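You operate a simulated robot arm through the tools that you are given. There is no shell and no other tool.

You run a simulated robot arm. Do the job below in one go: nothing can be reset, and whatever is moved stays where it is left.

## Task
Open the deck clamp, dry-fit the cream block on the fenced plate and clamp it.
Fine: knob to FREE, slider back; then slider up, knob to TIGHT; no glue; leave the other block. Where these are worked on the way, their far stop is far enough and under half their travel is too little: brown slider.

The check looks at the end state, three seconds after you hand in, the way a careful person would. Anything else that was tipped, shoved, dropped, spilled or broken makes it a failure.

## Robot
A 7-joint arm with a two-finger gripper, fixed in place. Base frame: the origin is at the foot of the arm, x ahead of it, y to its left, z up; the work surface is at about z = 800. Units: mm, degrees, N and s.
With the tool pointing down near the work surface it reaches from about 340 to 720 mm from the base axis. Its first joint turns from -66.0 to 66.0 degrees. Payload 2.45 kg.
The tool frame sits at the grasp point between the pads (the TCP): z along the fingers, y along the line on which they close. The tips reach 26 mm beyond it. Largest opening 96 mm; the body of the gripper starts 69 mm behind the TCP.
Orientation is that of the tool frame in the base frame, as [roll, pitch, yaw] about the fixed x, y, z axes, in that order (R = Rz(yaw) Ry(pitch) Rx(roll)). With the fingers straight down and closing along the base's y, the tool's x points along the base's -x, its y along +y and its z along -z.

## Interface
- The arm moves only by the tool nudge_tool. Its argument "steps" is a list of rows, each an object of numbers (a shift or turn left out is 0, a gripper value left out holds the last): "claw": the finger opening in mm, from 0 to 96; "tx", "ty", "tz": the shift along the tool's x, y, z in mm; "wx", "wy", "wz": the turn, a rotation vector about the tool's x, y, z in degrees. In form: [{"claw": .., "tx": .., "ty": .., "tz": .., "wx": .., "wy": .., "wz": ..}, ...]. A call has 1 to 20 rows; each row is the pose to reach, as a shift and turn from the pose commanded when the call began, along the tool's axes at that moment. A row lasts 0.2 s, in which the tool goes at most 50 mm and 8.6 degrees; a call with a longer step from one row to the next is refused whole, and so is a gripper value outside its range. A pose out of reach is approached as far as the arm can. The call stops where the force on the tool passes 90 N (or 10 N more than at its start, if that is more) or the arm is blocked; 0.2 s more then pass. Each finger halts on what it meets, pressing with about 33 N; the grip force reading is that of the motor and also rises with nothing between the fingers. The clock runs only during rows and for 0.2 s after the last one: add rows that repeat a pose to give the fingers time. The reply holds the time, the measured pose of the TCP, the force on the tool along the base axes, the opening and the grip force, in the units named above and with some noise, with the torque about the TCP (base axes, N m) and any sound that the robot's microphone picked up.
- Cameras (640 x 400 px; columns grow to the right, rows downward): "scene" is fixed at [165.8, -396.2, 1416.2]; the picture's right is [0.75, -0.66, 0.00], its down [-0.42, -0.48, -0.77] and it looks along [0.50, 0.58, -0.64] (base axes); focal length 324 px, centre (320, 200). "wrist" rides on the gripper at [82, 3, -98] in the tool frame; the picture's right is [-0.04, 1.00, 0.00], its down [-0.73, -0.03, -0.68] and it looks along [-0.68, -0.03, 0.73] (tool axes); focal length 256 px, centre (320, 200). There is no depth. A picture from a camera that has moved, and an enlarged one, comes with that camera's place and axes in the base frame and with its lens.
- camera(camera): a new picture of that camera. It takes no simulated time.
- enlarge(camera, box): a new picture of the part [left, top, right, bottom] of that camera's present view, enlarged. It takes no simulated time.
- sign_off(): hands the job in; it is judged then, once.

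Nothing tells you positions but the pictures and the camera data. Unless the task says otherwise, let go and move clear before handing in.

The tools are called after "Emit:" as name(argument=value, ...) on one line, values as JSON. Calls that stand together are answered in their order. nudge_tool: Moves the arm, as the interface text tells. Its arguments: {"type":"object","properties":{"steps":{"type":"array","items":{"type":"object","properties":{"claw":{"type":"number"},"tx":{"type":"number"},"ty":{"type":"number"},"tz":{"type":"number"},"wx":{"type":"number"},"wy":{"type":"number"},"wz":{"type":"number"}}}}},"required":["steps"]} The other tools are called the same way: camera (camera) takes a picture; enlarge (camera, box) takes an enlarged picture of a part of a camera's view; sign_off () hands the job in.

At the start:

```text
clock: 0.0
position: [383.0, 103.4, 1078.3]
ee_rot: [180.0, 0.0, -179.9]
wrist_force: [-0.6, 0.3, 0.6]
torque: [-0.01, -0.02, -0.01]
grip_width: 96.0
gripper_force: 0.0
```

scene: 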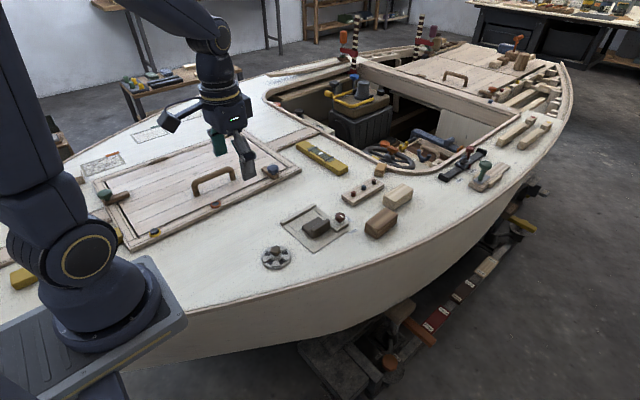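
wrist: 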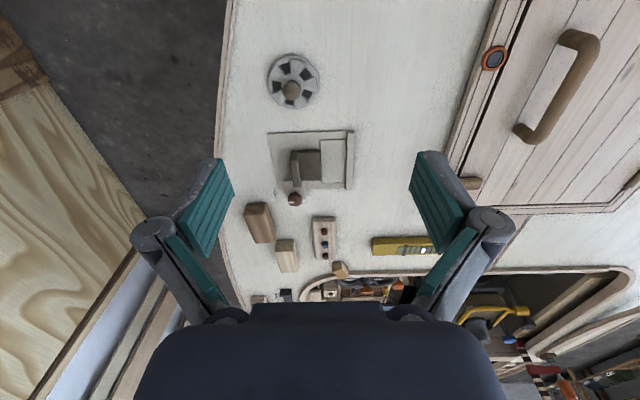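

I see a boat deck with a small fenced plate holding a brown slider, a red-brown knob, and two blocks (cream and brown) nearby. I'll take enlarged pictures first to locate everything.

Emit:
enlarge(camera="scene", box=[240, 160, 440, 285])

Emit:
enlarge(camera="wrist", box=[220, 110, 380, 210])

Emit:
enlarge(camera="wrist", box=[220, 190, 380, 290])

Emit:
enlarge(camera="scene", box=[270, 195, 366, 255])

```text
3.20 times, centred on (340, 222) of scene
camera zoom: at [165.8, -396.2, 1416.2], right [0.75, -0.66, 0.0], down [-0.42, -0.48, -0.77], along [0.5, 0.58, -0.64], focal length 1038 px, centre (256, 128)
```

zoom: 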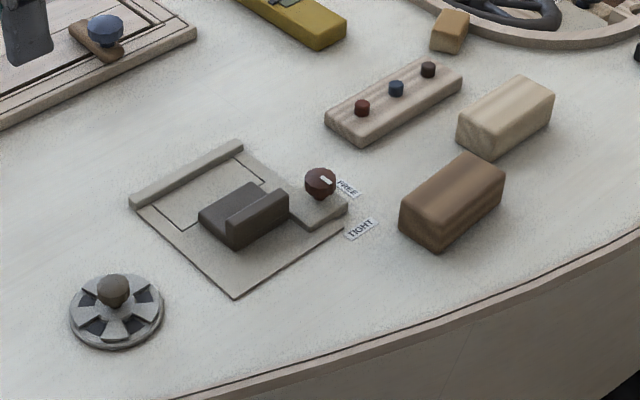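

```text
4.00 times, centred on (300, 160) of wrist
camera zoom: at [302.4, 107.2, 1177.8], right [0.04, 1.0, 0.0], down [0.73, -0.03, 0.68], along [0.68, -0.03, -0.73], focal length 1024 px, centre (400, 360)
```

zoom: 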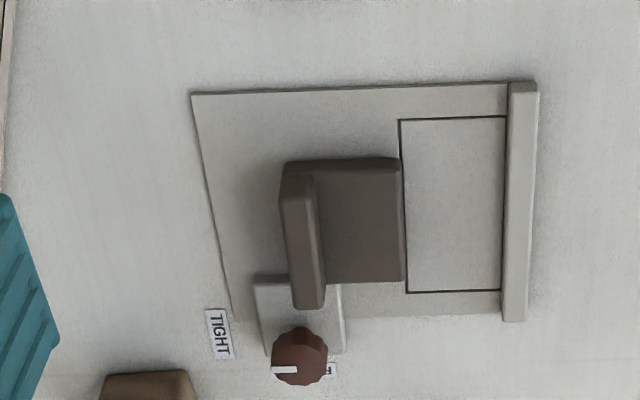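

```text
4.00 times, centred on (300, 240) of wrist
camera zoom: at [302.4, 107.2, 1177.8], right [0.04, 1.0, 0.0], down [0.73, -0.03, 0.68], along [0.68, -0.03, -0.73], focal length 1024 px, centre (400, 40)
```

zoom: 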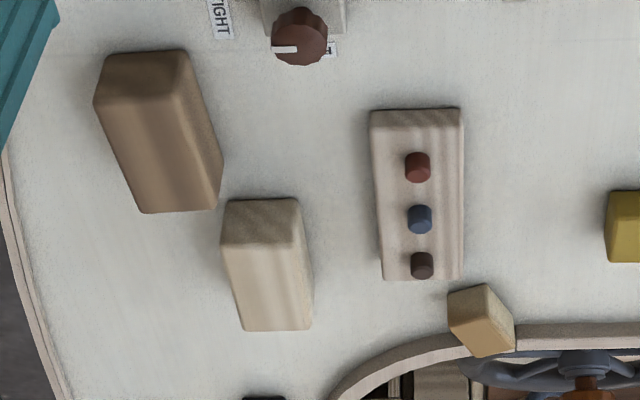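

```text
6.67 times, centred on (318, 225) of scene
camera zoom: at [165.8, -396.2, 1416.2], right [0.75, -0.66, 0.0], down [-0.42, -0.48, -0.77], along [0.5, 0.58, -0.64], focal length 2163 px, centre (333, 33)
```

zoom: 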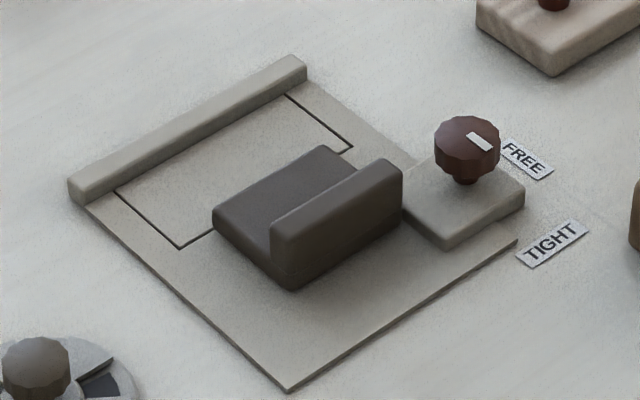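

The plate lies at about x 500–620, y 13–145, with its fence on the +y side. The knob is near (620, 47) and points along -y at TIGHT, and the cream block is beyond it. I'll move the wrist camera lower for better measurements.

Emit:
nudge_tool(steps=[{"tx": -12, "ty": -11, "tz": 32, "claw": 96}, {"tx": -24, "ty": -22, "tz": 64}, {"tx": -36, "ty": -33, "tz": 96}, {"tx": -47, "ty": -43, "tz": 128}, {"tx": -47, "ty": -43, "tz": 128}])

```text
clock: 1.2
position: [430.7, 60.8, 951.9]
ee_rot: [180.0, 0.0, -180.0]
wrist_force: [0.0, 0.2, 0.4]
torque: [0.0, 0.0, 0.0]
grip_width: 96.1
gripper_force: 0.1
```

The tool is now nearer the plate. I'll look through the wrist camera to pin down the knob, slider and block geometry.

Emit:
camera(camera="wrist")

Emit:
enlarge(camera="wrist", box=[210, 120, 410, 245])

Emit:
enlarge(camera="scene", box=[350, 165, 446, 225])

```text
taken
camera wrist: at [350.8, 63.5, 1049.9], right [0.04, 1.0, 0.0], down [0.73, -0.03, 0.68], along [0.68, -0.03, -0.73], focal length 256 px, centre (320, 200)
```

wrist: 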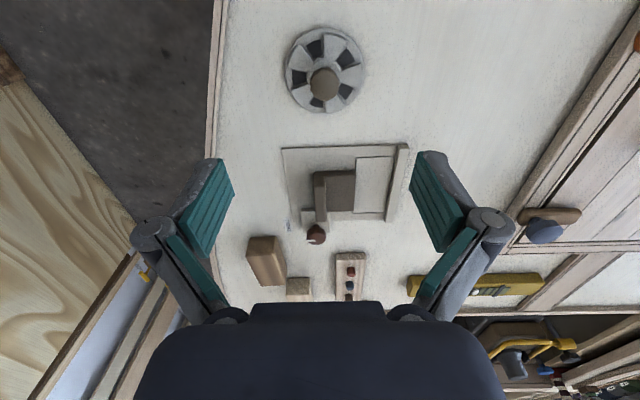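

```text
3.20 times, centred on (310, 182) of wrist
camera zoom: at [350.8, 63.5, 1049.9], right [0.04, 1.0, 0.0], down [0.73, -0.03, 0.68], along [0.68, -0.03, -0.73], focal length 819 px, centre (352, 256)
```

zoom: 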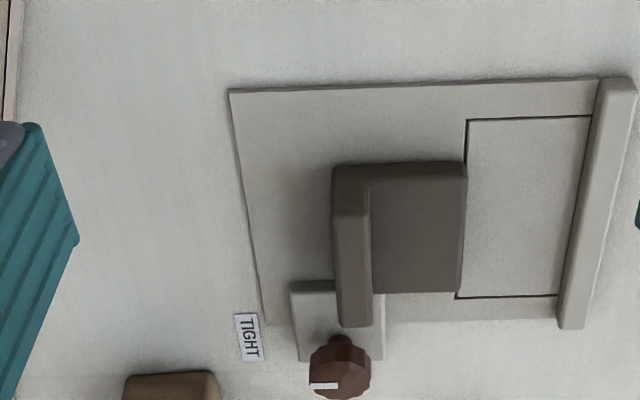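

```text
6.67 times, centred on (398, 195) of scene
camera zoom: at [165.9, -396.2, 1416.2], right [0.75, -0.66, 0.0], down [-0.42, -0.48, -0.77], along [0.5, 0.58, -0.64], focal length 2163 px, centre (-200, 233)
```

zoom: 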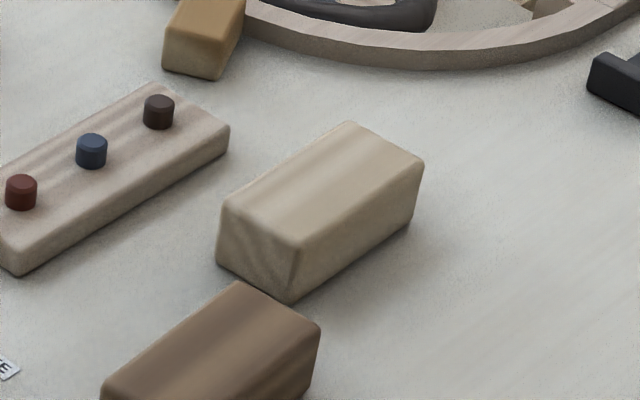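

I make the cream block about x 776–861, y -14 to 24, near the edge of reach, so I'll test that later. First I want close-ups of the slider and the knob.

Emit:
enlarge(camera="scene", box=[296, 206, 352, 241])

Emit:
enlarge(camera="wrist", box=[290, 160, 370, 250])

```text
11.43 times, centred on (324, 224) of scene
camera zoom: at [165.9, -396.2, 1416.2], right [0.75, -0.66, 0.0], down [-0.42, -0.48, -0.77], along [0.5, 0.58, -0.64], focal length 3708 px, centre (274, -69)
```

zoom: 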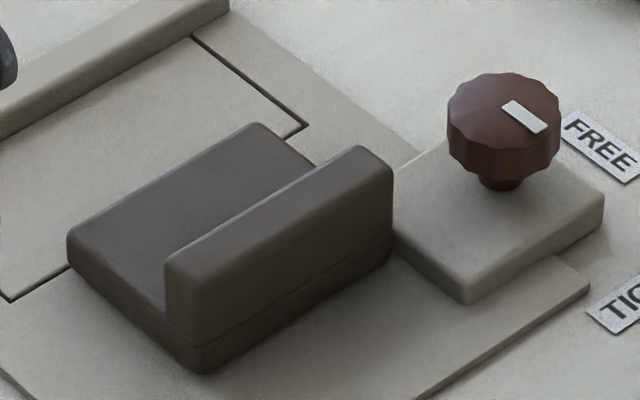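

```text
4.44 times, centred on (330, 205) of wrist
camera zoom: at [350.8, 63.5, 1049.9], right [0.04, 1.0, 0.0], down [0.73, -0.03, 0.68], along [0.68, -0.03, -0.73], focal length 1138 px, centre (276, 178)
```

zoom: 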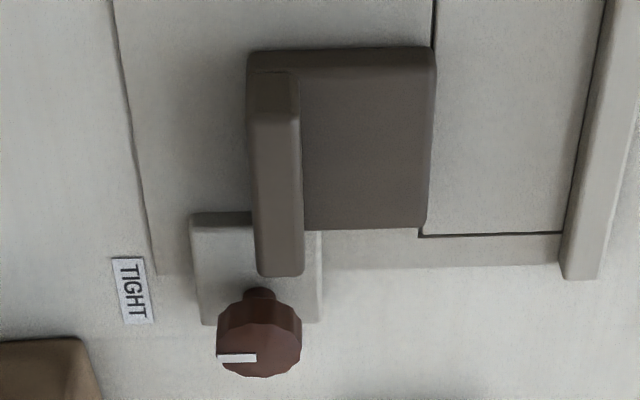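

The knob cap is about 26 mm across, centred near (625.5, 47.5) with its top at about z 830. The slider ridge ends near x 595. I'll go above the knob with the fingers turned so that they clear the ridge through the whole quarter turn.

Emit:
nudge_tool(steps=[{"claw": 40, "tx": -24.35, "ty": -1.66, "tz": 6.5, "wz": 6.9}, {"tx": -48.7, "ty": -3.3, "tz": 13, "wz": 13.8}, {"tx": -73, "ty": -5, "tz": 19.5, "wz": 20.6}, {"tx": -97.4, "ty": -6.6, "tz": 26, "wz": 27.5}, {"tx": -121.8, "ty": -8.3, "tz": 32.5, "wz": 34.4}, {"tx": -146, "ty": -10, "tz": 39, "wz": 41.3}, {"tx": -170.5, "ty": -11.6, "tz": 45.5, "wz": 48.1}, {"tx": -194.8, "ty": -13.3, "tz": 52, "wz": 55}, {"tx": -194.8, "ty": -13.3, "tz": 52, "wz": 55}, {"tx": -194.8, "ty": -13.3, "tz": 52, "wz": 55}])

Emit:
camera(camera="wrist")

Emit:
enlarge(camera="scene", box=[280, 150, 392, 220])

```text
clock: 3.4
position: [624.2, 47.0, 899.2]
ee_rot: [-179.9, 0.0, 124.9]
wrist_force: [-0.5, 0.0, 0.6]
torque: [0.04, -0.03, -0.01]
grip_width: 39.9
gripper_force: 0.1
```

```text
taken
camera wrist: at [581.5, 115.9, 997.0], right [0.84, 0.54, 0.0], down [0.4, -0.62, 0.68], along [0.37, -0.57, -0.73], focal length 256 px, centre (320, 200)
```

wrist: 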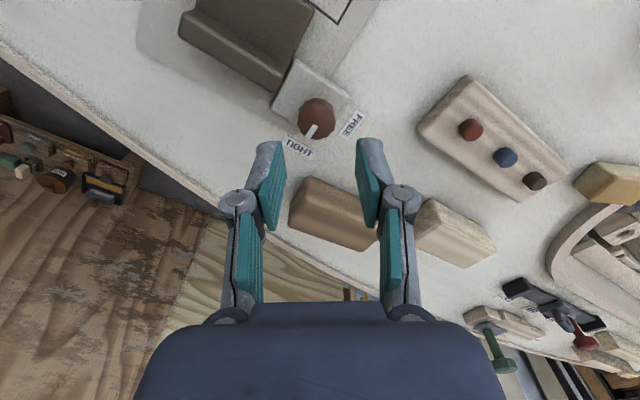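

```text
5.71 times, centred on (336, 185) of scene
camera zoom: at [165.8, -396.2, 1416.2], right [0.75, -0.66, 0.0], down [-0.42, -0.48, -0.77], along [0.5, 0.58, -0.64], focal length 1854 px, centre (229, 286)
```

zoom: 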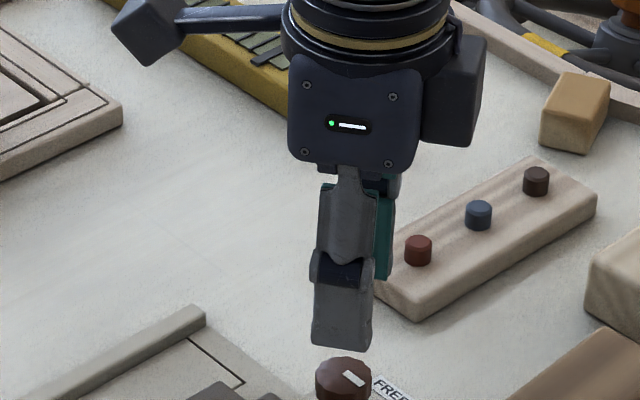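

The pointer clearly points at TIGHT, with FREE a quarter turn counterclockwise from above. I'll check the knob centre once more before going down.

Emit:
enlarge(camera="wrist", box=[256, 60, 384, 140])

```text
5.00 times, centred on (320, 100) of wrist
camera zoom: at [581.5, 115.9, 997.0], right [0.84, 0.54, 0.0], down [0.4, -0.62, 0.68], along [0.37, -0.57, -0.73], focal length 1280 px, centre (320, 700)
```

zoom: 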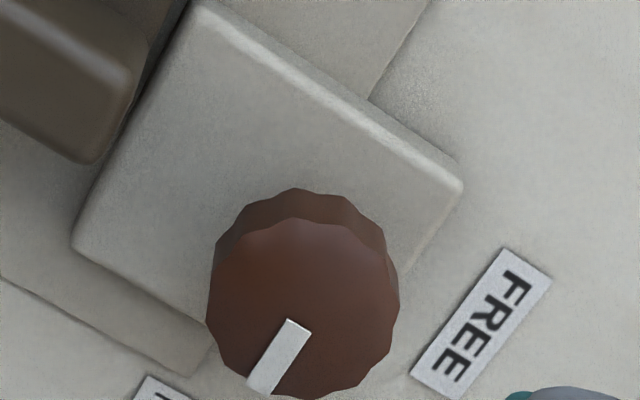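

The knob is right under the tool. I'll lower onto it and close the fingers.

Emit:
nudge_tool(steps=[{"claw": 40, "tz": 15}, {"tz": 30}, {"tz": 45}, {"tz": 57.2}, {"tz": 57.2}])

Emit:
enlarge(camera="scene", box=[280, 170, 376, 230])

```text
clock: 4.6
position: [626.2, 47.3, 840.8]
ee_rot: [180.0, -0.1, 124.9]
wrist_force: [0.3, 0.5, 0.4]
torque: [0.01, -0.02, 0.01]
grip_width: 40.2
gripper_force: 0.0
```

```text
6.67 times, centred on (328, 200) of scene
camera zoom: at [165.8, -396.2, 1416.2], right [0.75, -0.66, 0.0], down [-0.42, -0.48, -0.77], along [0.5, 0.58, -0.64], focal length 2163 px, centre (267, 200)
```

zoom: 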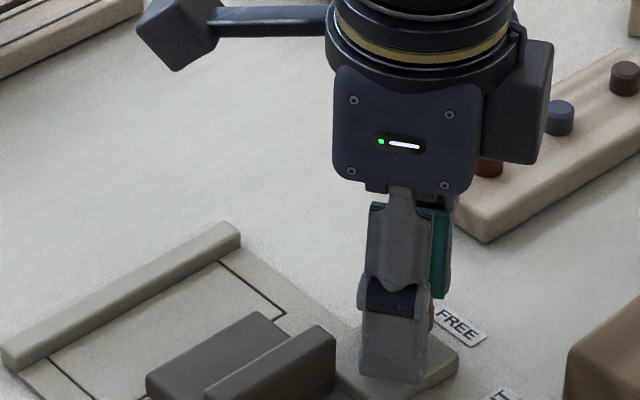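

The fingers straddle the knob cap. I'll close on it.

Emit:
nudge_tool(steps=[{"claw": 18}, {"claw": 18}, {"claw": 18}, {"claw": 18}])

```text
clock: 5.6
position: [624.7, 47.1, 842.0]
ee_rot: [-179.8, -0.1, 124.8]
wrist_force: [-11.9, -11.3, -0.5]
torque: [-0.39, 0.11, 0.04]
grip_width: 28.2
gripper_force: 7.5
```

The fingers touch with a sideways load, so the tool is slightly off-centre. I'll shift it about 1 mm along the closing line.

Emit:
nudge_tool(steps=[{"claw": 18, "ty": -0.5}, {"claw": 18, "ty": -1}, {"claw": 18, "ty": -1}, {"claw": 18, "ty": -1}])

```text
clock: 6.6
position: [624.1, 47.3, 842.5]
ee_rot: [-179.9, 0.0, 124.9]
wrist_force: [-10.7, -10.9, -6.5]
torque: [-0.19, 0.14, 0.06]
grip_width: 27.7
gripper_force: 6.9
```

The load hasn't changed, so I'll shift a little more the same way.

Emit:
nudge_tool(steps=[{"claw": 18, "ty": -0.7}, {"claw": 18, "ty": -1.5}, {"claw": 18, "ty": -1.5}, {"claw": 18, "ty": -1.5}])

```text
clock: 7.6
position: [622.5, 46.6, 842.8]
ee_rot: [179.9, 0.0, 125.0]
wrist_force: [-7.3, -7.7, -3.5]
torque: [-0.15, 0.14, 0.05]
grip_width: 25.3
gripper_force: 23.0
```

The grip is now nearly balanced at 25.3 mm. One more small centring shift, then I'll check.

Emit:
nudge_tool(steps=[{"claw": 18, "ty": -0.7}, {"claw": 18, "ty": -0.7}, {"claw": 18, "ty": -0.7}])

Emit:
camera(camera="wrist")

```text
clock: 8.4
position: [622.3, 46.5, 841.6]
ee_rot: [179.9, 0.0, 125.0]
wrist_force: [-2.0, -2.2, -4.5]
torque: [-0.04, 0.03, 0.01]
grip_width: 24.9
gripper_force: 45.6
```

```text
taken
camera wrist: at [579.1, 114.8, 940.6], right [0.84, 0.54, 0.0], down [0.4, -0.62, 0.68], along [0.37, -0.57, -0.73], focal length 256 px, centre (320, 200)
```

wrist: 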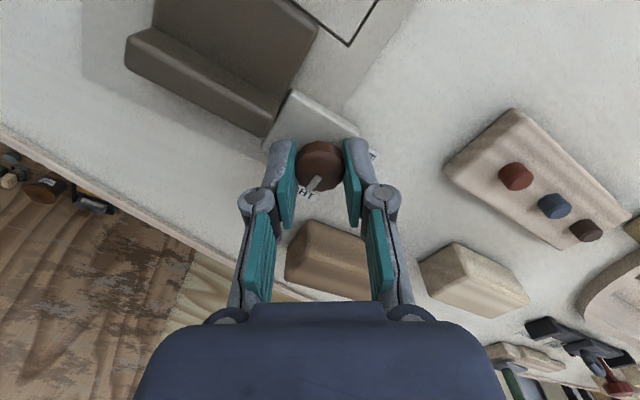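

The grip is balanced. I'll check the offset across the fingers before turning.

Emit:
enlarge(camera="wrist", box=[256, 120, 384, 200])

Emit:
enlarge(camera="scene", box=[290, 180, 370, 230])

```text
5.00 times, centred on (320, 160) of wrist
camera zoom: at [579.1, 114.8, 940.6], right [0.84, 0.54, 0.0], down [0.4, -0.62, 0.68], along [0.37, -0.57, -0.73], focal length 1280 px, centre (320, 400)
```

zoom: 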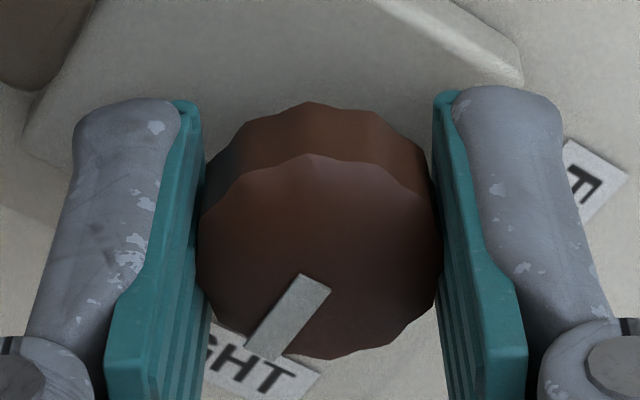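

```text
8.00 times, centred on (330, 205) of scene
camera zoom: at [165.9, -396.3, 1416.2], right [0.75, -0.66, 0.0], down [-0.42, -0.48, -0.77], along [0.5, 0.58, -0.64], focal length 2596 px, centre (240, 160)
```

zoom: 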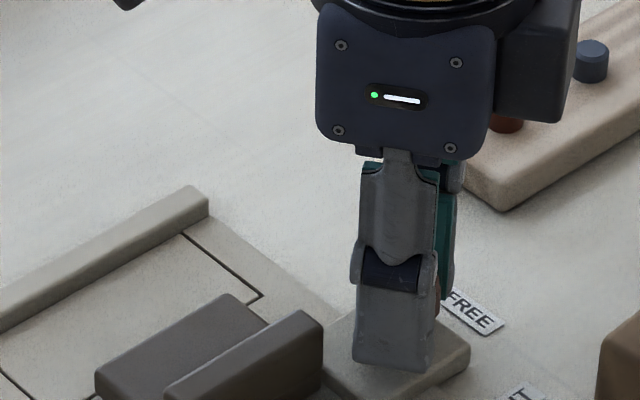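

The tool axis is within about 1 mm of the knob axis. I'll turn the knob 90° counterclockwise from above, towards FREE.

Emit:
nudge_tool(steps=[{"claw": 18, "wz": -8}, {"wz": -16}, {"wz": -24}, {"wz": -32}, {"wz": -40}, {"wz": -48}, {"wz": -56}, {"wz": -64}, {"wz": -72}, {"wz": -80}, {"wz": -86}, {"wz": -90}, {"wz": -90}])

Emit:
camera(camera="wrist")

Emit:
enlarge(camera="wrist", box=[256, 120, 384, 200])

```text
clock: 11.2
position: [623.1, 48.1, 843.0]
ee_rot: [179.8, 0.3, -144.9]
wrist_force: [10.9, 22.4, -6.8]
torque: [0.48, -0.31, -0.29]
grip_width: 24.9
gripper_force: 45.1
```

```text
taken
camera wrist: at [554.9, 3.4, 940.5], right [-0.54, 0.84, 0.0], down [0.62, 0.39, 0.68], along [0.57, 0.37, -0.73], focal length 256 px, centre (320, 200)
```

wrist: 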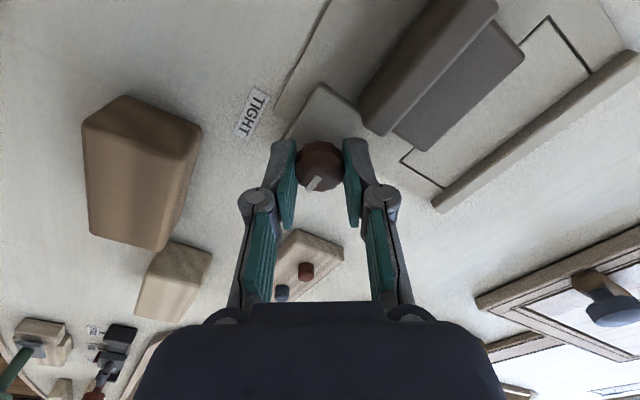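

```text
5.00 times, centred on (320, 160) of wrist
camera zoom: at [554.9, 3.4, 940.5], right [-0.54, 0.84, 0.0], down [0.62, 0.39, 0.68], along [0.57, 0.37, -0.73], focal length 1280 px, centre (320, 400)
```

zoom: 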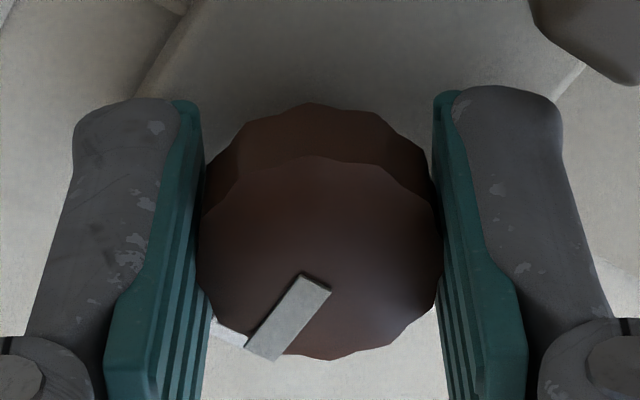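

The mark turned with the fingers without slipping. I'll try a few degrees more to feel whether this is the stop.

Emit:
nudge_tool(steps=[{"claw": 18, "wz": -3}, {"wz": -5}, {"wz": -5}])

Emit:
enlarge(camera="wrist", box=[256, 120, 384, 200])

```text
clock: 12.0
position: [622.4, 47.6, 841.8]
ee_rot: [180.0, 0.1, -140.0]
wrist_force: [0.8, 19.6, 3.6]
torque: [0.52, -0.15, -0.2]
grip_width: 25.2
gripper_force: 44.9
```

```text
5.00 times, centred on (320, 160) of wrist
camera zoom: at [558.3, -2.8, 940.7], right [-0.61, 0.79, 0.0], down [0.58, 0.45, 0.68], along [0.54, 0.42, -0.73], focal length 1280 px, centre (320, 400)
```

zoom: 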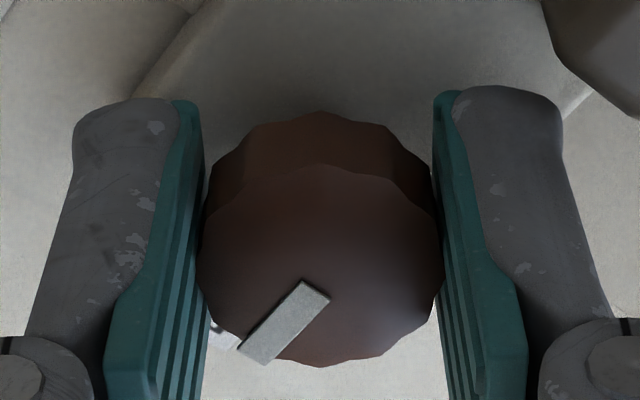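

The knob stayed put while the fingers slipped a little, so it is at its FREE stop. I'll let go and lift clear.

Emit:
nudge_tool(steps=[{"claw": 36}, {"claw": 36}, {"claw": 36, "tz": -20}, {"claw": 36, "tz": -60}, {"tz": -60}])

Emit:
enlarge(camera="wrist", box=[256, 60, 384, 140])

Emit:
camera(camera="wrist")

Emit:
enlarge(camera="scene", box=[280, 170, 376, 230])

```text
clock: 13.2
position: [622.7, 44.8, 902.8]
ee_rot: [-180.0, 0.0, -140.2]
wrist_force: [0.2, -0.3, 0.2]
torque: [-0.02, 0.02, -0.01]
grip_width: 36.1
gripper_force: 0.0
```

```text
5.00 times, centred on (320, 100) of wrist
camera zoom: at [557.9, -4.2, 1000.7], right [-0.61, 0.79, 0.0], down [0.58, 0.45, 0.68], along [0.54, 0.41, -0.73], focal length 1280 px, centre (320, 700)
```

zoom: 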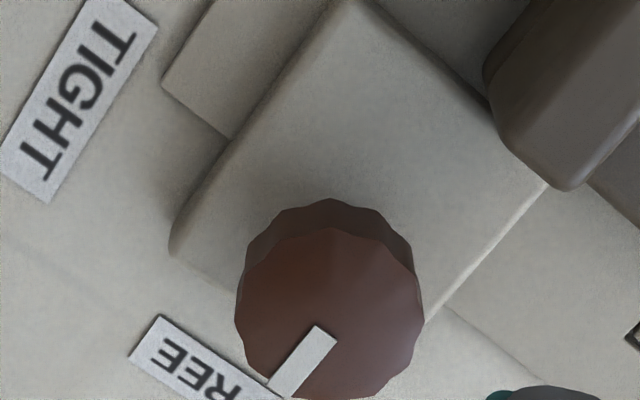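

```text
taken
camera wrist: at [557.9, -4.2, 1000.7], right [-0.61, 0.79, 0.0], down [0.58, 0.45, 0.68], along [0.54, 0.41, -0.73], focal length 256 px, centre (320, 200)
```

wrist: 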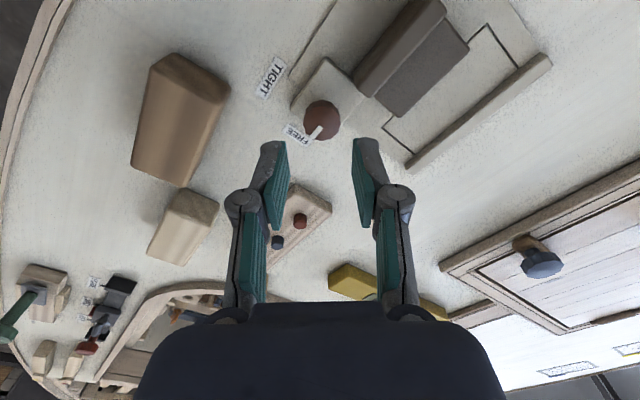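

```text
6.67 times, centred on (328, 200) of scene
camera zoom: at [165.8, -396.2, 1416.2], right [0.75, -0.66, 0.0], down [-0.42, -0.48, -0.77], along [0.5, 0.58, -0.64], focal length 2163 px, centre (267, 200)
```

zoom: 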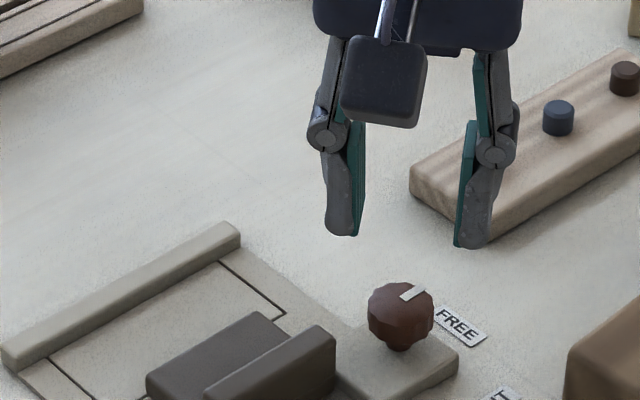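

The pointer is at FREE. Next I'll square the tool to the slider and hover above its ridge, at about (565, 55).

Emit:
nudge_tool(steps=[{"claw": 40, "tx": 7.5, "ty": 9.2, "tz": 3, "wz": 8}, {"tx": 15, "ty": 18.4, "tz": 6, "wz": 16}, {"tx": 22.5, "ty": 27.6, "tz": 9, "wz": 24}, {"tx": 30, "ty": 36.8, "tz": 12, "wz": 32}, {"tx": 37.8, "ty": 44.8, "tz": 15, "wz": 39.8}, {"tx": 37.8, "ty": 44.8, "tz": 15, "wz": 39.8}, {"tx": 37.8, "ty": 44.8, "tz": 15, "wz": 39.8}])

Emit:
camera(camera="wrist")

Emit:
enlarge(camera="scene", box=[270, 180, 366, 240])

```text
clock: 14.8
position: [564.9, 56.5, 887.9]
ee_rot: [180.0, 0.1, -180.0]
wrist_force: [1.2, 0.2, 0.5]
torque: [0.0, 0.0, 0.02]
grip_width: 40.0
gripper_force: 0.2
```

```text
taken
camera wrist: at [484.0, 58.9, 985.4], right [0.04, 1.0, 0.0], down [0.73, -0.03, 0.68], along [0.68, -0.03, -0.73], focal length 256 px, centre (320, 200)
```

wrist: 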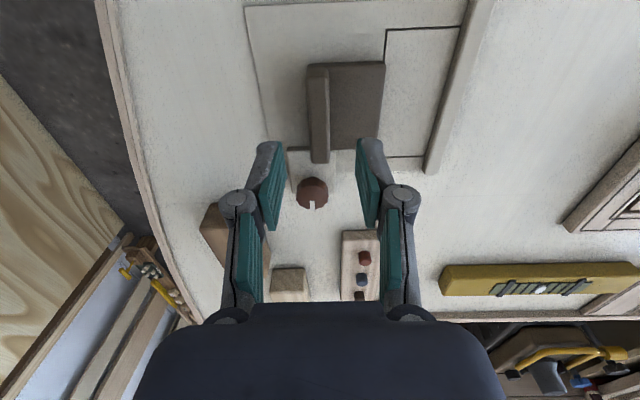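

```text
6.67 times, centred on (318, 210) of scene
camera zoom: at [165.8, -396.2, 1416.2], right [0.75, -0.66, 0.0], down [-0.42, -0.48, -0.77], along [0.5, 0.58, -0.64], focal length 2163 px, centre (333, 133)
```

zoom: 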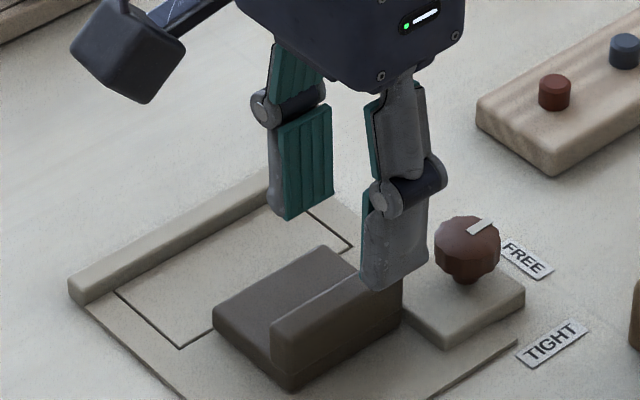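

The ridge is centred near y 54.5. I'll lower to straddle it and check from the scene camera.

Emit:
nudge_tool(steps=[{"claw": 40, "tz": 15, "ty": -1.5}, {"tz": 30, "ty": -1.5}, {"tz": 42, "ty": -1.5}, {"tz": 42, "ty": -1.5}])

Emit:
enlarge(camera="scene", box=[290, 195, 354, 235])

```text
clock: 15.8
position: [566.1, 55.6, 845.4]
ee_rot: [180.0, -0.1, -179.8]
wrist_force: [0.2, -0.6, 0.1]
torque: [0.04, 0.02, 0.03]
grip_width: 40.0
gripper_force: 0.1
```

```text
10.00 times, centred on (322, 215) of scene
camera zoom: at [165.8, -396.2, 1416.2], right [0.75, -0.66, 0.0], down [-0.42, -0.48, -0.77], along [0.5, 0.58, -0.64], focal length 3245 px, centre (300, 50)
```

zoom: 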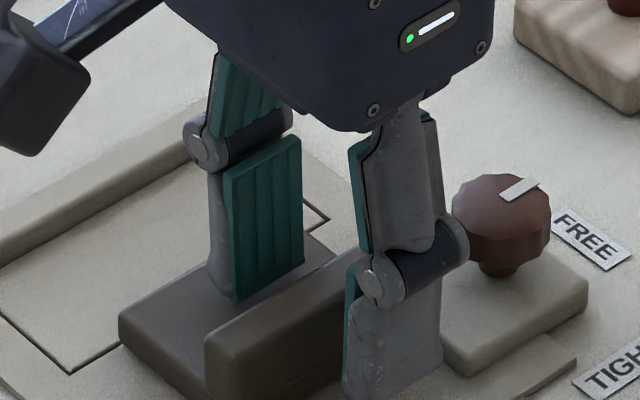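

The tips sit about 10 mm below the ridge top and clear of the slider body. I'll close on the ridge.

Emit:
nudge_tool(steps=[{"claw": 6, "tz": 1}, {"claw": 6, "tz": 1}, {"claw": 6, "tz": 1}, {"claw": 6, "tz": 1}, {"claw": 6, "tz": 1}])

```text
clock: 17.0
position: [564.8, 55.0, 845.0]
ee_rot: [180.0, 0.0, -179.9]
wrist_force: [-0.7, 0.3, -1.2]
torque: [0.06, -0.09, -0.31]
grip_width: 13.7
gripper_force: 40.0
```

The ridge is held at 13.7 mm. I'll slide it back in the -y direction in small steps.

Emit:
nudge_tool(steps=[{"claw": 6, "ty": -3}, {"ty": -6}, {"ty": -9}, {"ty": -12}, {"ty": -15}, {"ty": -18}, {"ty": -20}, {"ty": -20}])

Emit:
enlarge(camera="scene", box=[270, 195, 366, 255])

```text
clock: 18.8
position: [564.6, 33.8, 843.6]
ee_rot: [180.0, 0.0, -179.9]
wrist_force: [0.9, 1.4, -1.5]
torque: [0.03, 0.49, -0.28]
grip_width: 14.0
gripper_force: 40.2
```

```text
6.67 times, centred on (318, 225) of scene
camera zoom: at [165.9, -396.2, 1416.2], right [0.75, -0.66, 0.0], down [-0.42, -0.48, -0.77], along [0.5, 0.58, -0.64], focal length 2163 px, centre (333, 33)
```

zoom: 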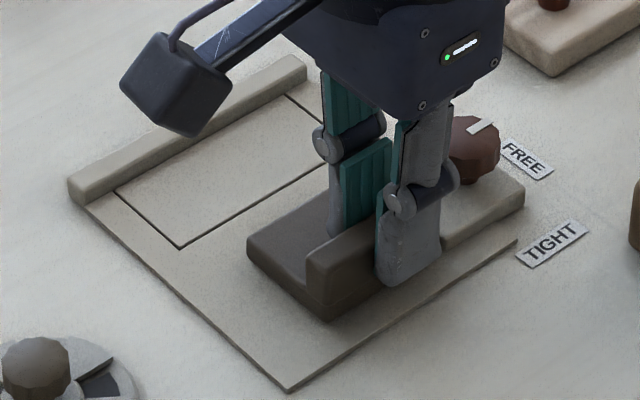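

It slides freely and has moved about 20 mm. I'll continue back towards the far stop.

Emit:
nudge_tool(steps=[{"claw": 6, "ty": -2}, {"ty": -4}, {"ty": -6}, {"ty": -8}, {"ty": -10}, {"ty": -10}])

```text
clock: 20.2
position: [565.9, 24.8, 844.8]
ee_rot: [179.9, 0.0, -179.9]
wrist_force: [-1.5, 7.2, 2.4]
torque: [0.25, -0.46, -0.45]
grip_width: 14.0
gripper_force: 40.6
```

There is a slight resistance after 30 mm. I'll go a few millimetres more to find the stop.

Emit:
nudge_tool(steps=[{"claw": 6, "ty": -1.5}, {"ty": -3}, {"ty": -4.5}, {"ty": -4.5}])

Emit:
enlarge(camera="scene", box=[270, 195, 366, 255])

```text
clock: 21.2
position: [563.4, 25.9, 844.3]
ee_rot: [179.6, 0.0, -179.6]
wrist_force: [2.2, 31.0, -1.0]
torque: [0.74, 0.27, -0.69]
grip_width: 13.9
gripper_force: 40.1
```

```text
6.67 times, centred on (318, 225) of scene
camera zoom: at [165.9, -395.5, 1416.4], right [0.75, -0.66, 0.0], down [-0.42, -0.48, -0.77], along [0.5, 0.58, -0.64], focal length 2163 px, centre (333, 33)
```

zoom: 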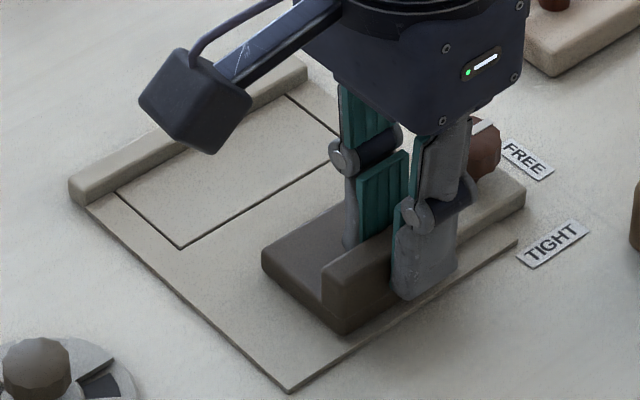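

The slider is at its rear stop, as the load rose to 31 N with no movement. I'll take off the load, open and lift away.

Emit:
nudge_tool(steps=[{"claw": 6, "ty": 3.5}, {"claw": 40, "ty": 3.5}, {"claw": 40, "ty": 3.5}, {"claw": 40, "ty": 3.5}, {"claw": 40, "ty": 3.5, "tz": -30}, {"claw": 40, "ty": 3.5, "tz": -70}, {"claw": 60, "ty": 3.5, "tz": -70}])

Emit:
enlarge(camera="scene", box=[270, 195, 366, 255])

Emit:
camera(camera="wrist")

```text
clock: 22.8
position: [564.5, 23.2, 915.5]
ee_rot: [-179.9, 0.0, -179.8]
wrist_force: [0.4, 0.0, 0.2]
torque: [-0.02, 0.03, -0.03]
grip_width: 60.1
gripper_force: 0.0
```

```text
6.67 times, centred on (318, 225) of scene
camera zoom: at [165.8, -396.2, 1416.2], right [0.75, -0.66, 0.0], down [-0.42, -0.48, -0.77], along [0.5, 0.58, -0.64], focal length 2163 px, centre (333, 33)
```

zoom: 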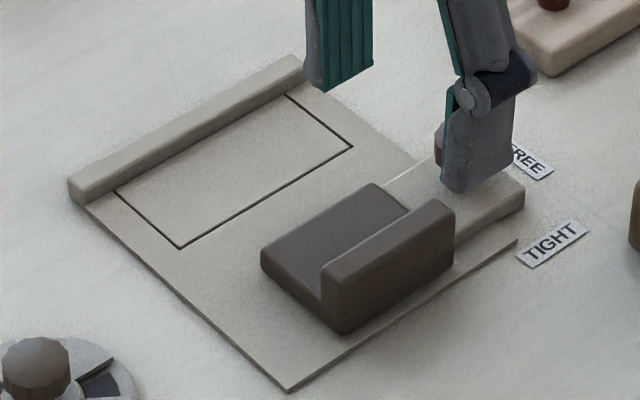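

```text
taken
camera wrist: at [483.3, 25.8, 1013.0], right [0.04, 1.0, 0.0], down [0.73, -0.03, 0.68], along [0.68, -0.03, -0.73], focal length 256 px, centre (320, 200)
```

wrist: 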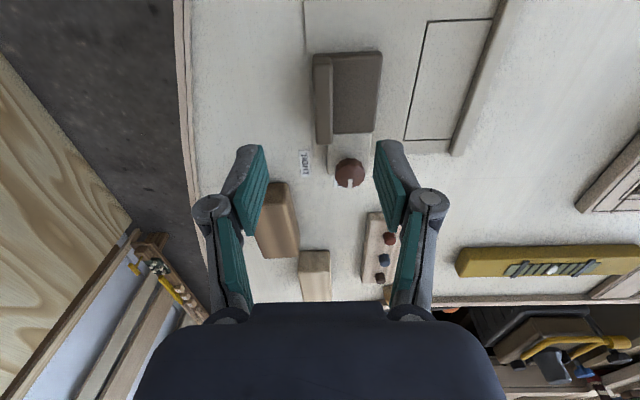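

The slider is fully back. Next I'll move out towards the cream block at a safe height to see it better and test the reach.

Emit:
nudge_tool(steps=[{"claw": 90, "tx": -34, "ty": -4.5, "tz": -11}, {"tx": -68, "ty": -9, "tz": -22}, {"tx": -102, "ty": -13.5, "tz": -33}, {"tx": -135, "ty": -18, "tz": -45}, {"tx": -135, "ty": -18, "tz": -45}])

Emit:
camera(camera="wrist")

Emit:
camera(camera="scene")

```text
clock: 24.0
position: [700.4, 5.4, 959.4]
ee_rot: [180.0, -0.1, -179.9]
wrist_force: [0.7, 0.5, -0.1]
torque: [0.0, -0.02, 0.01]
grip_width: 90.2
gripper_force: 0.0
```

```text
taken
camera wrist: at [618.9, 8.7, 1057.9], right [0.04, 1.0, 0.0], down [0.73, -0.03, 0.68], along [0.68, -0.03, -0.74], focal length 256 px, centre (320, 200)
```

wrist: 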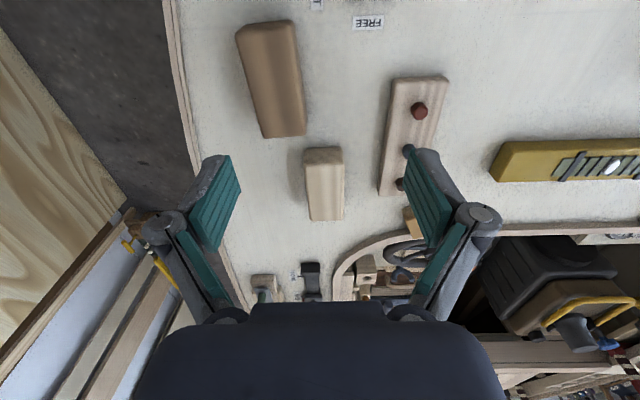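

```text
taken
```

scene: 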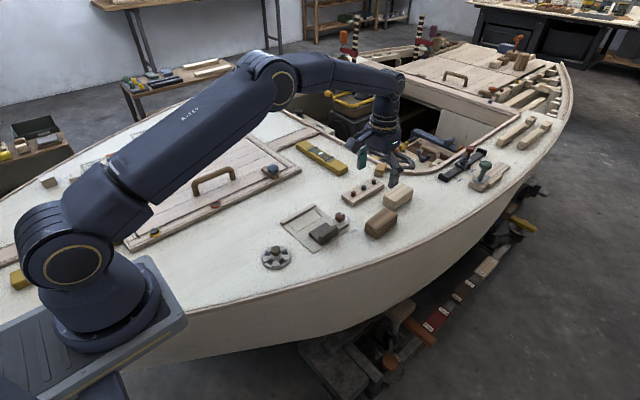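

The cream block is now in full view ahead of the gripper. I'll enlarge it to measure it.

Emit:
enlarge(camera="wrist", box=[260, 135, 388, 235])

Emit:
enlarge(camera="scene", box=[350, 170, 430, 220])

```text
4.00 times, centred on (324, 185) of wrist
camera zoom: at [618.9, 8.7, 1057.9], right [0.04, 1.0, 0.0], down [0.73, -0.03, 0.68], along [0.68, -0.03, -0.74], focal length 1024 px, centre (304, 260)
```

zoom: 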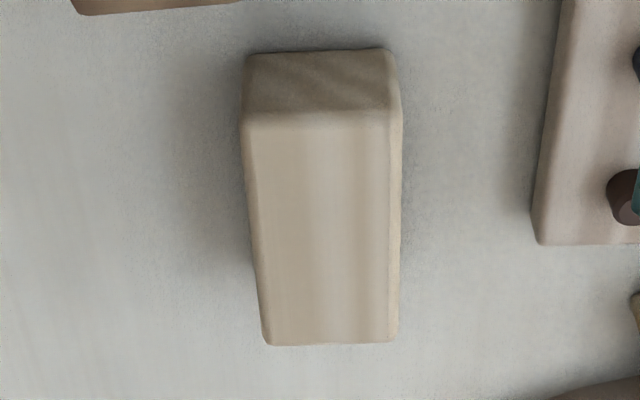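

```text
8.00 times, centred on (390, 195) of scene
camera zoom: at [165.9, -396.2, 1416.2], right [0.75, -0.66, 0.0], down [-0.42, -0.48, -0.77], along [0.5, 0.58, -0.64], focal length 2596 px, centre (-240, 240)
```

zoom: 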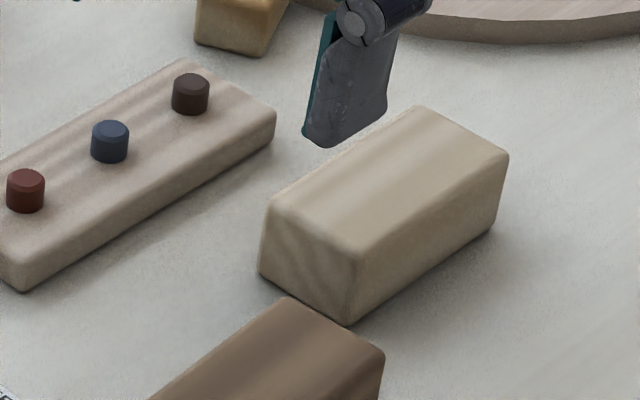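

I measure the cream block at x 776–860, y -15 to 26.5, about 35 mm tall, with its long side along x. That is beyond straight-down reach, so I'll tilt the fingers outward about 25° and test the reach above it.

Emit:
nudge_tool(steps=[{"claw": 90, "tx": -20, "tz": 5, "wy": -5}, {"tx": -40, "tz": 10, "wy": -10}, {"tx": -60, "tz": 15, "wy": -15}, {"tx": -80, "tz": 20, "wy": -20}, {"tx": -100, "tz": 25, "wy": -25}, {"tx": -100, "tz": 30, "wy": -25}, {"tx": -100, "tz": 30, "wy": -25}])

Emit:
camera(camera="scene")

Emit:
camera(camera="wrist")

```text
clock: 25.6
position: [801.2, 5.5, 928.1]
ee_rot: [-179.9, 25.0, -179.8]
wrist_force: [0.2, 0.4, -0.1]
torque: [0.0, -0.03, 0.01]
grip_width: 90.1
gripper_force: 0.0
```

```text
taken
```

scene: 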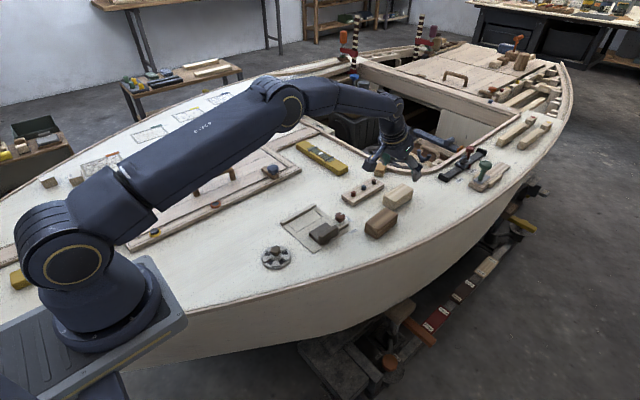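

```text
taken
camera wrist: at [685.3, 9.0, 983.7], right [0.03, 1.0, 0.02], down [0.38, -0.03, 0.93], along [0.93, -0.02, -0.38], focal length 256 px, centre (320, 200)
```

wrist: 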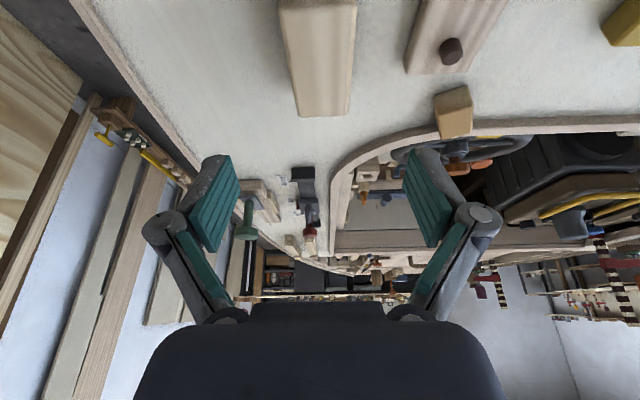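

The tilted reach works. I'll set the opening to 64 mm and descend partway over the block, then check the alignment.

Emit:
nudge_tool(steps=[{"claw": 64, "tx": 7, "tz": 15.8, "ty": 0.3}, {"claw": 64, "tx": 13.8, "tz": 31.5, "ty": 0.3}, {"tx": 19, "tz": 43.3, "ty": 0.3}, {"tx": 19, "tz": 43.3, "ty": 0.3}, {"tx": 19, "tz": 43.3, "ty": 0.3}])

Emit:
enlarge(camera="scene", box=[340, 150, 436, 210])

Emit:
camera(camera="wrist")

```text
clock: 26.8
position: [800.9, 5.4, 882.9]
ee_rot: [-180.0, 24.9, -179.9]
wrist_force: [-0.4, -0.3, 0.2]
torque: [0.01, 0.02, 0.0]
grip_width: 63.9
gripper_force: 0.1
```

```text
6.67 times, centred on (388, 180) of scene
camera zoom: at [165.8, -396.2, 1416.2], right [0.75, -0.66, 0.0], down [-0.42, -0.48, -0.77], along [0.5, 0.58, -0.64], focal length 2163 px, centre (-133, 333)
```

zoom: 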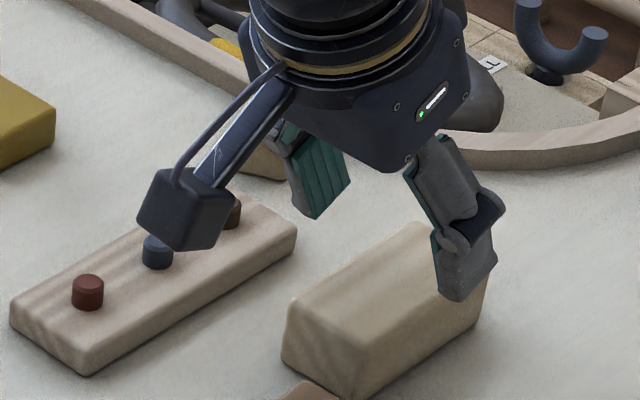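

```text
taken
camera wrist: at [686.5, 9.5, 936.8], right [0.03, 1.0, 0.02], down [0.38, -0.03, 0.93], along [0.93, -0.02, -0.38], focal length 256 px, centre (320, 200)
```

wrist: 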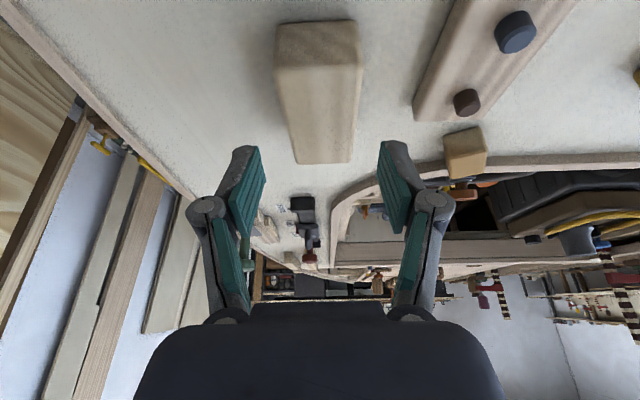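

The block is centred between the fingers. I'll go down to grip height, with the finger tips about 14 mm above the deck.

Emit:
nudge_tool(steps=[{"claw": 64, "tx": 5, "tz": 12.4, "ty": 0.8}, {"tx": 10, "tz": 24.7, "ty": 0.8}, {"tx": 15.1, "tz": 37.1, "ty": 0.8}, {"tx": 15.1, "tz": 37.1, "ty": 0.8}, {"tx": 15.1, "tz": 37.1, "ty": 0.8}])

Emit:
enlarge(camera="scene", box=[350, 160, 446, 220])

Emit:
camera(camera="wrist")

```text
clock: 28.0
position: [803.1, 7.5, 842.2]
ee_rot: [-180.0, 25.1, -179.7]
wrist_force: [0.3, 0.4, -0.3]
torque: [0.01, 0.0, -0.02]
grip_width: 64.1
gripper_force: 0.2
```

```text
6.67 times, centred on (398, 190) of scene
camera zoom: at [165.8, -396.2, 1416.2], right [0.75, -0.66, 0.0], down [-0.42, -0.48, -0.77], along [0.5, 0.58, -0.64], focal length 2163 px, centre (-200, 267)
```

zoom: 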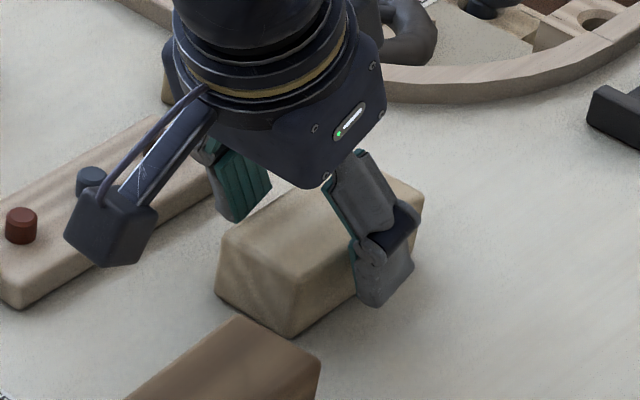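

```text
taken
camera wrist: at [688.3, 10.2, 896.1], right [0.03, 1.0, 0.02], down [0.38, -0.03, 0.93], along [0.93, -0.02, -0.38], focal length 256 px, centre (320, 200)
```

wrist: 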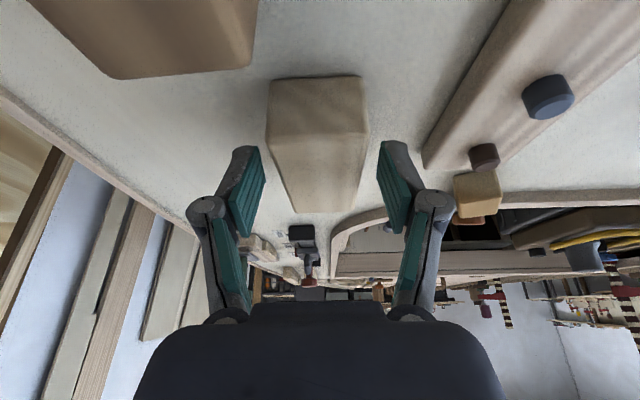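

The fingers straddle the block. I'll recentre about 1.5 mm and close.

Emit:
nudge_tool(steps=[{"claw": 64, "ty": -1.5}, {"claw": 34, "ty": -1.5}, {"claw": 34, "ty": -1.5}, {"claw": 34, "ty": -1.5}, {"claw": 34, "ty": -1.5}])

```text
clock: 29.2
position: [803.8, 6.7, 842.8]
ee_rot: [-180.0, 24.9, -179.7]
wrist_force: [-1.1, -0.2, 2.0]
torque: [0.07, 0.01, 0.02]
grip_width: 43.0
gripper_force: 33.0
```

The block is gripped at 43 mm with balanced forces. I'll lift slowly and check that it is level and held.

Emit:
nudge_tool(steps=[{"claw": 34, "tx": -2.1, "tz": -4.5}, {"tx": -6.3, "tz": -13.6}, {"tx": -12.7, "tz": -27.2}, {"tx": -25.4, "tz": -54.4}, {"tx": -25.4, "tz": -54.4}])

Emit:
enlarge(camera="scene", box=[340, 140, 436, 200])

Emit:
camera(camera="wrist")

```text
clock: 30.4
position: [801.1, 4.8, 902.3]
ee_rot: [179.9, 25.0, -179.8]
wrist_force: [-0.6, 1.0, 0.8]
torque: [-0.02, -0.01, -0.03]
grip_width: 34.1
gripper_force: 0.0
```

```text
6.67 times, centred on (388, 170) of scene
camera zoom: at [165.8, -396.2, 1416.2], right [0.75, -0.66, 0.0], down [-0.42, -0.48, -0.77], along [0.5, 0.58, -0.64], focal length 2163 px, centre (-133, 400)
```

zoom: 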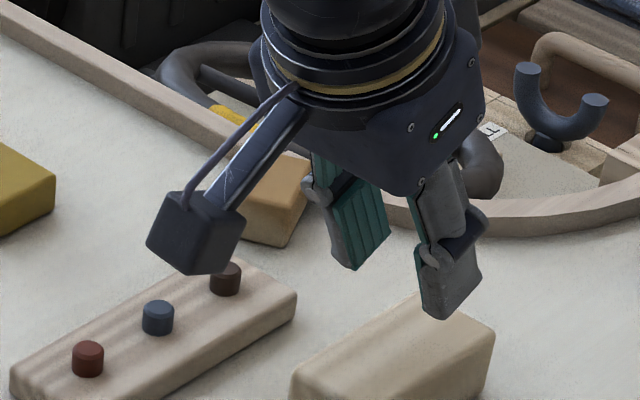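

```text
taken
camera wrist: at [687.2, 7.8, 956.9], right [0.03, 1.0, 0.02], down [0.38, -0.03, 0.93], along [0.93, -0.02, -0.38], focal length 256 px, centre (320, 200)
```

wrist: 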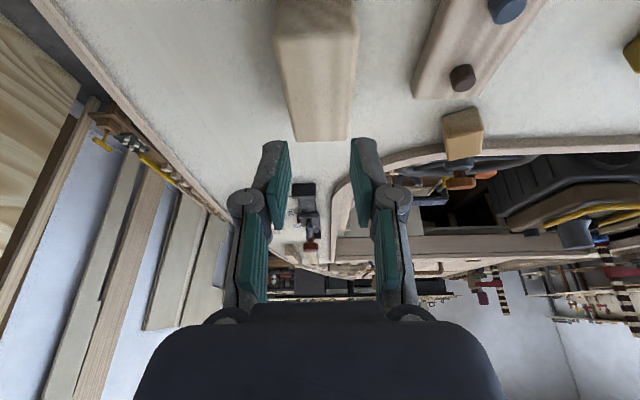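

The fingers slipped off and the block stayed on the deck; my grip was too shallow. I'll check whether the block moved before regripping deeper.

Emit:
enlarge(camera="scene", box=[350, 165, 446, 225])

Emit:
enlarge(camera="wrist", box=[240, 0, 400, 160])

```text
6.67 times, centred on (398, 195) of scene
camera zoom: at [165.8, -396.2, 1416.2], right [0.75, -0.66, 0.0], down [-0.42, -0.48, -0.77], along [0.5, 0.58, -0.64], focal length 2163 px, centre (-200, 233)
```

zoom: 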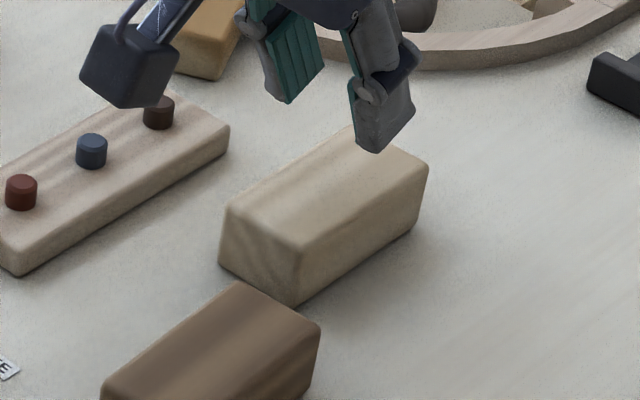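

```text
2.50 times, centred on (320, 80) of wrist
camera zoom: at [687.2, 7.8, 956.9], right [0.03, 1.0, 0.02], down [0.38, -0.03, 0.93], along [0.93, -0.02, -0.38], focal length 640 px, centre (320, 500)
```

zoom: 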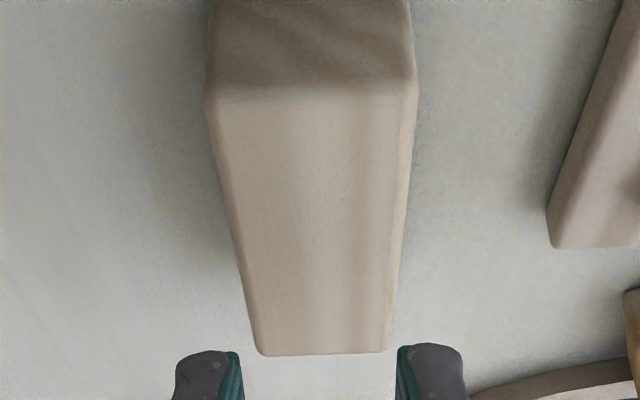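

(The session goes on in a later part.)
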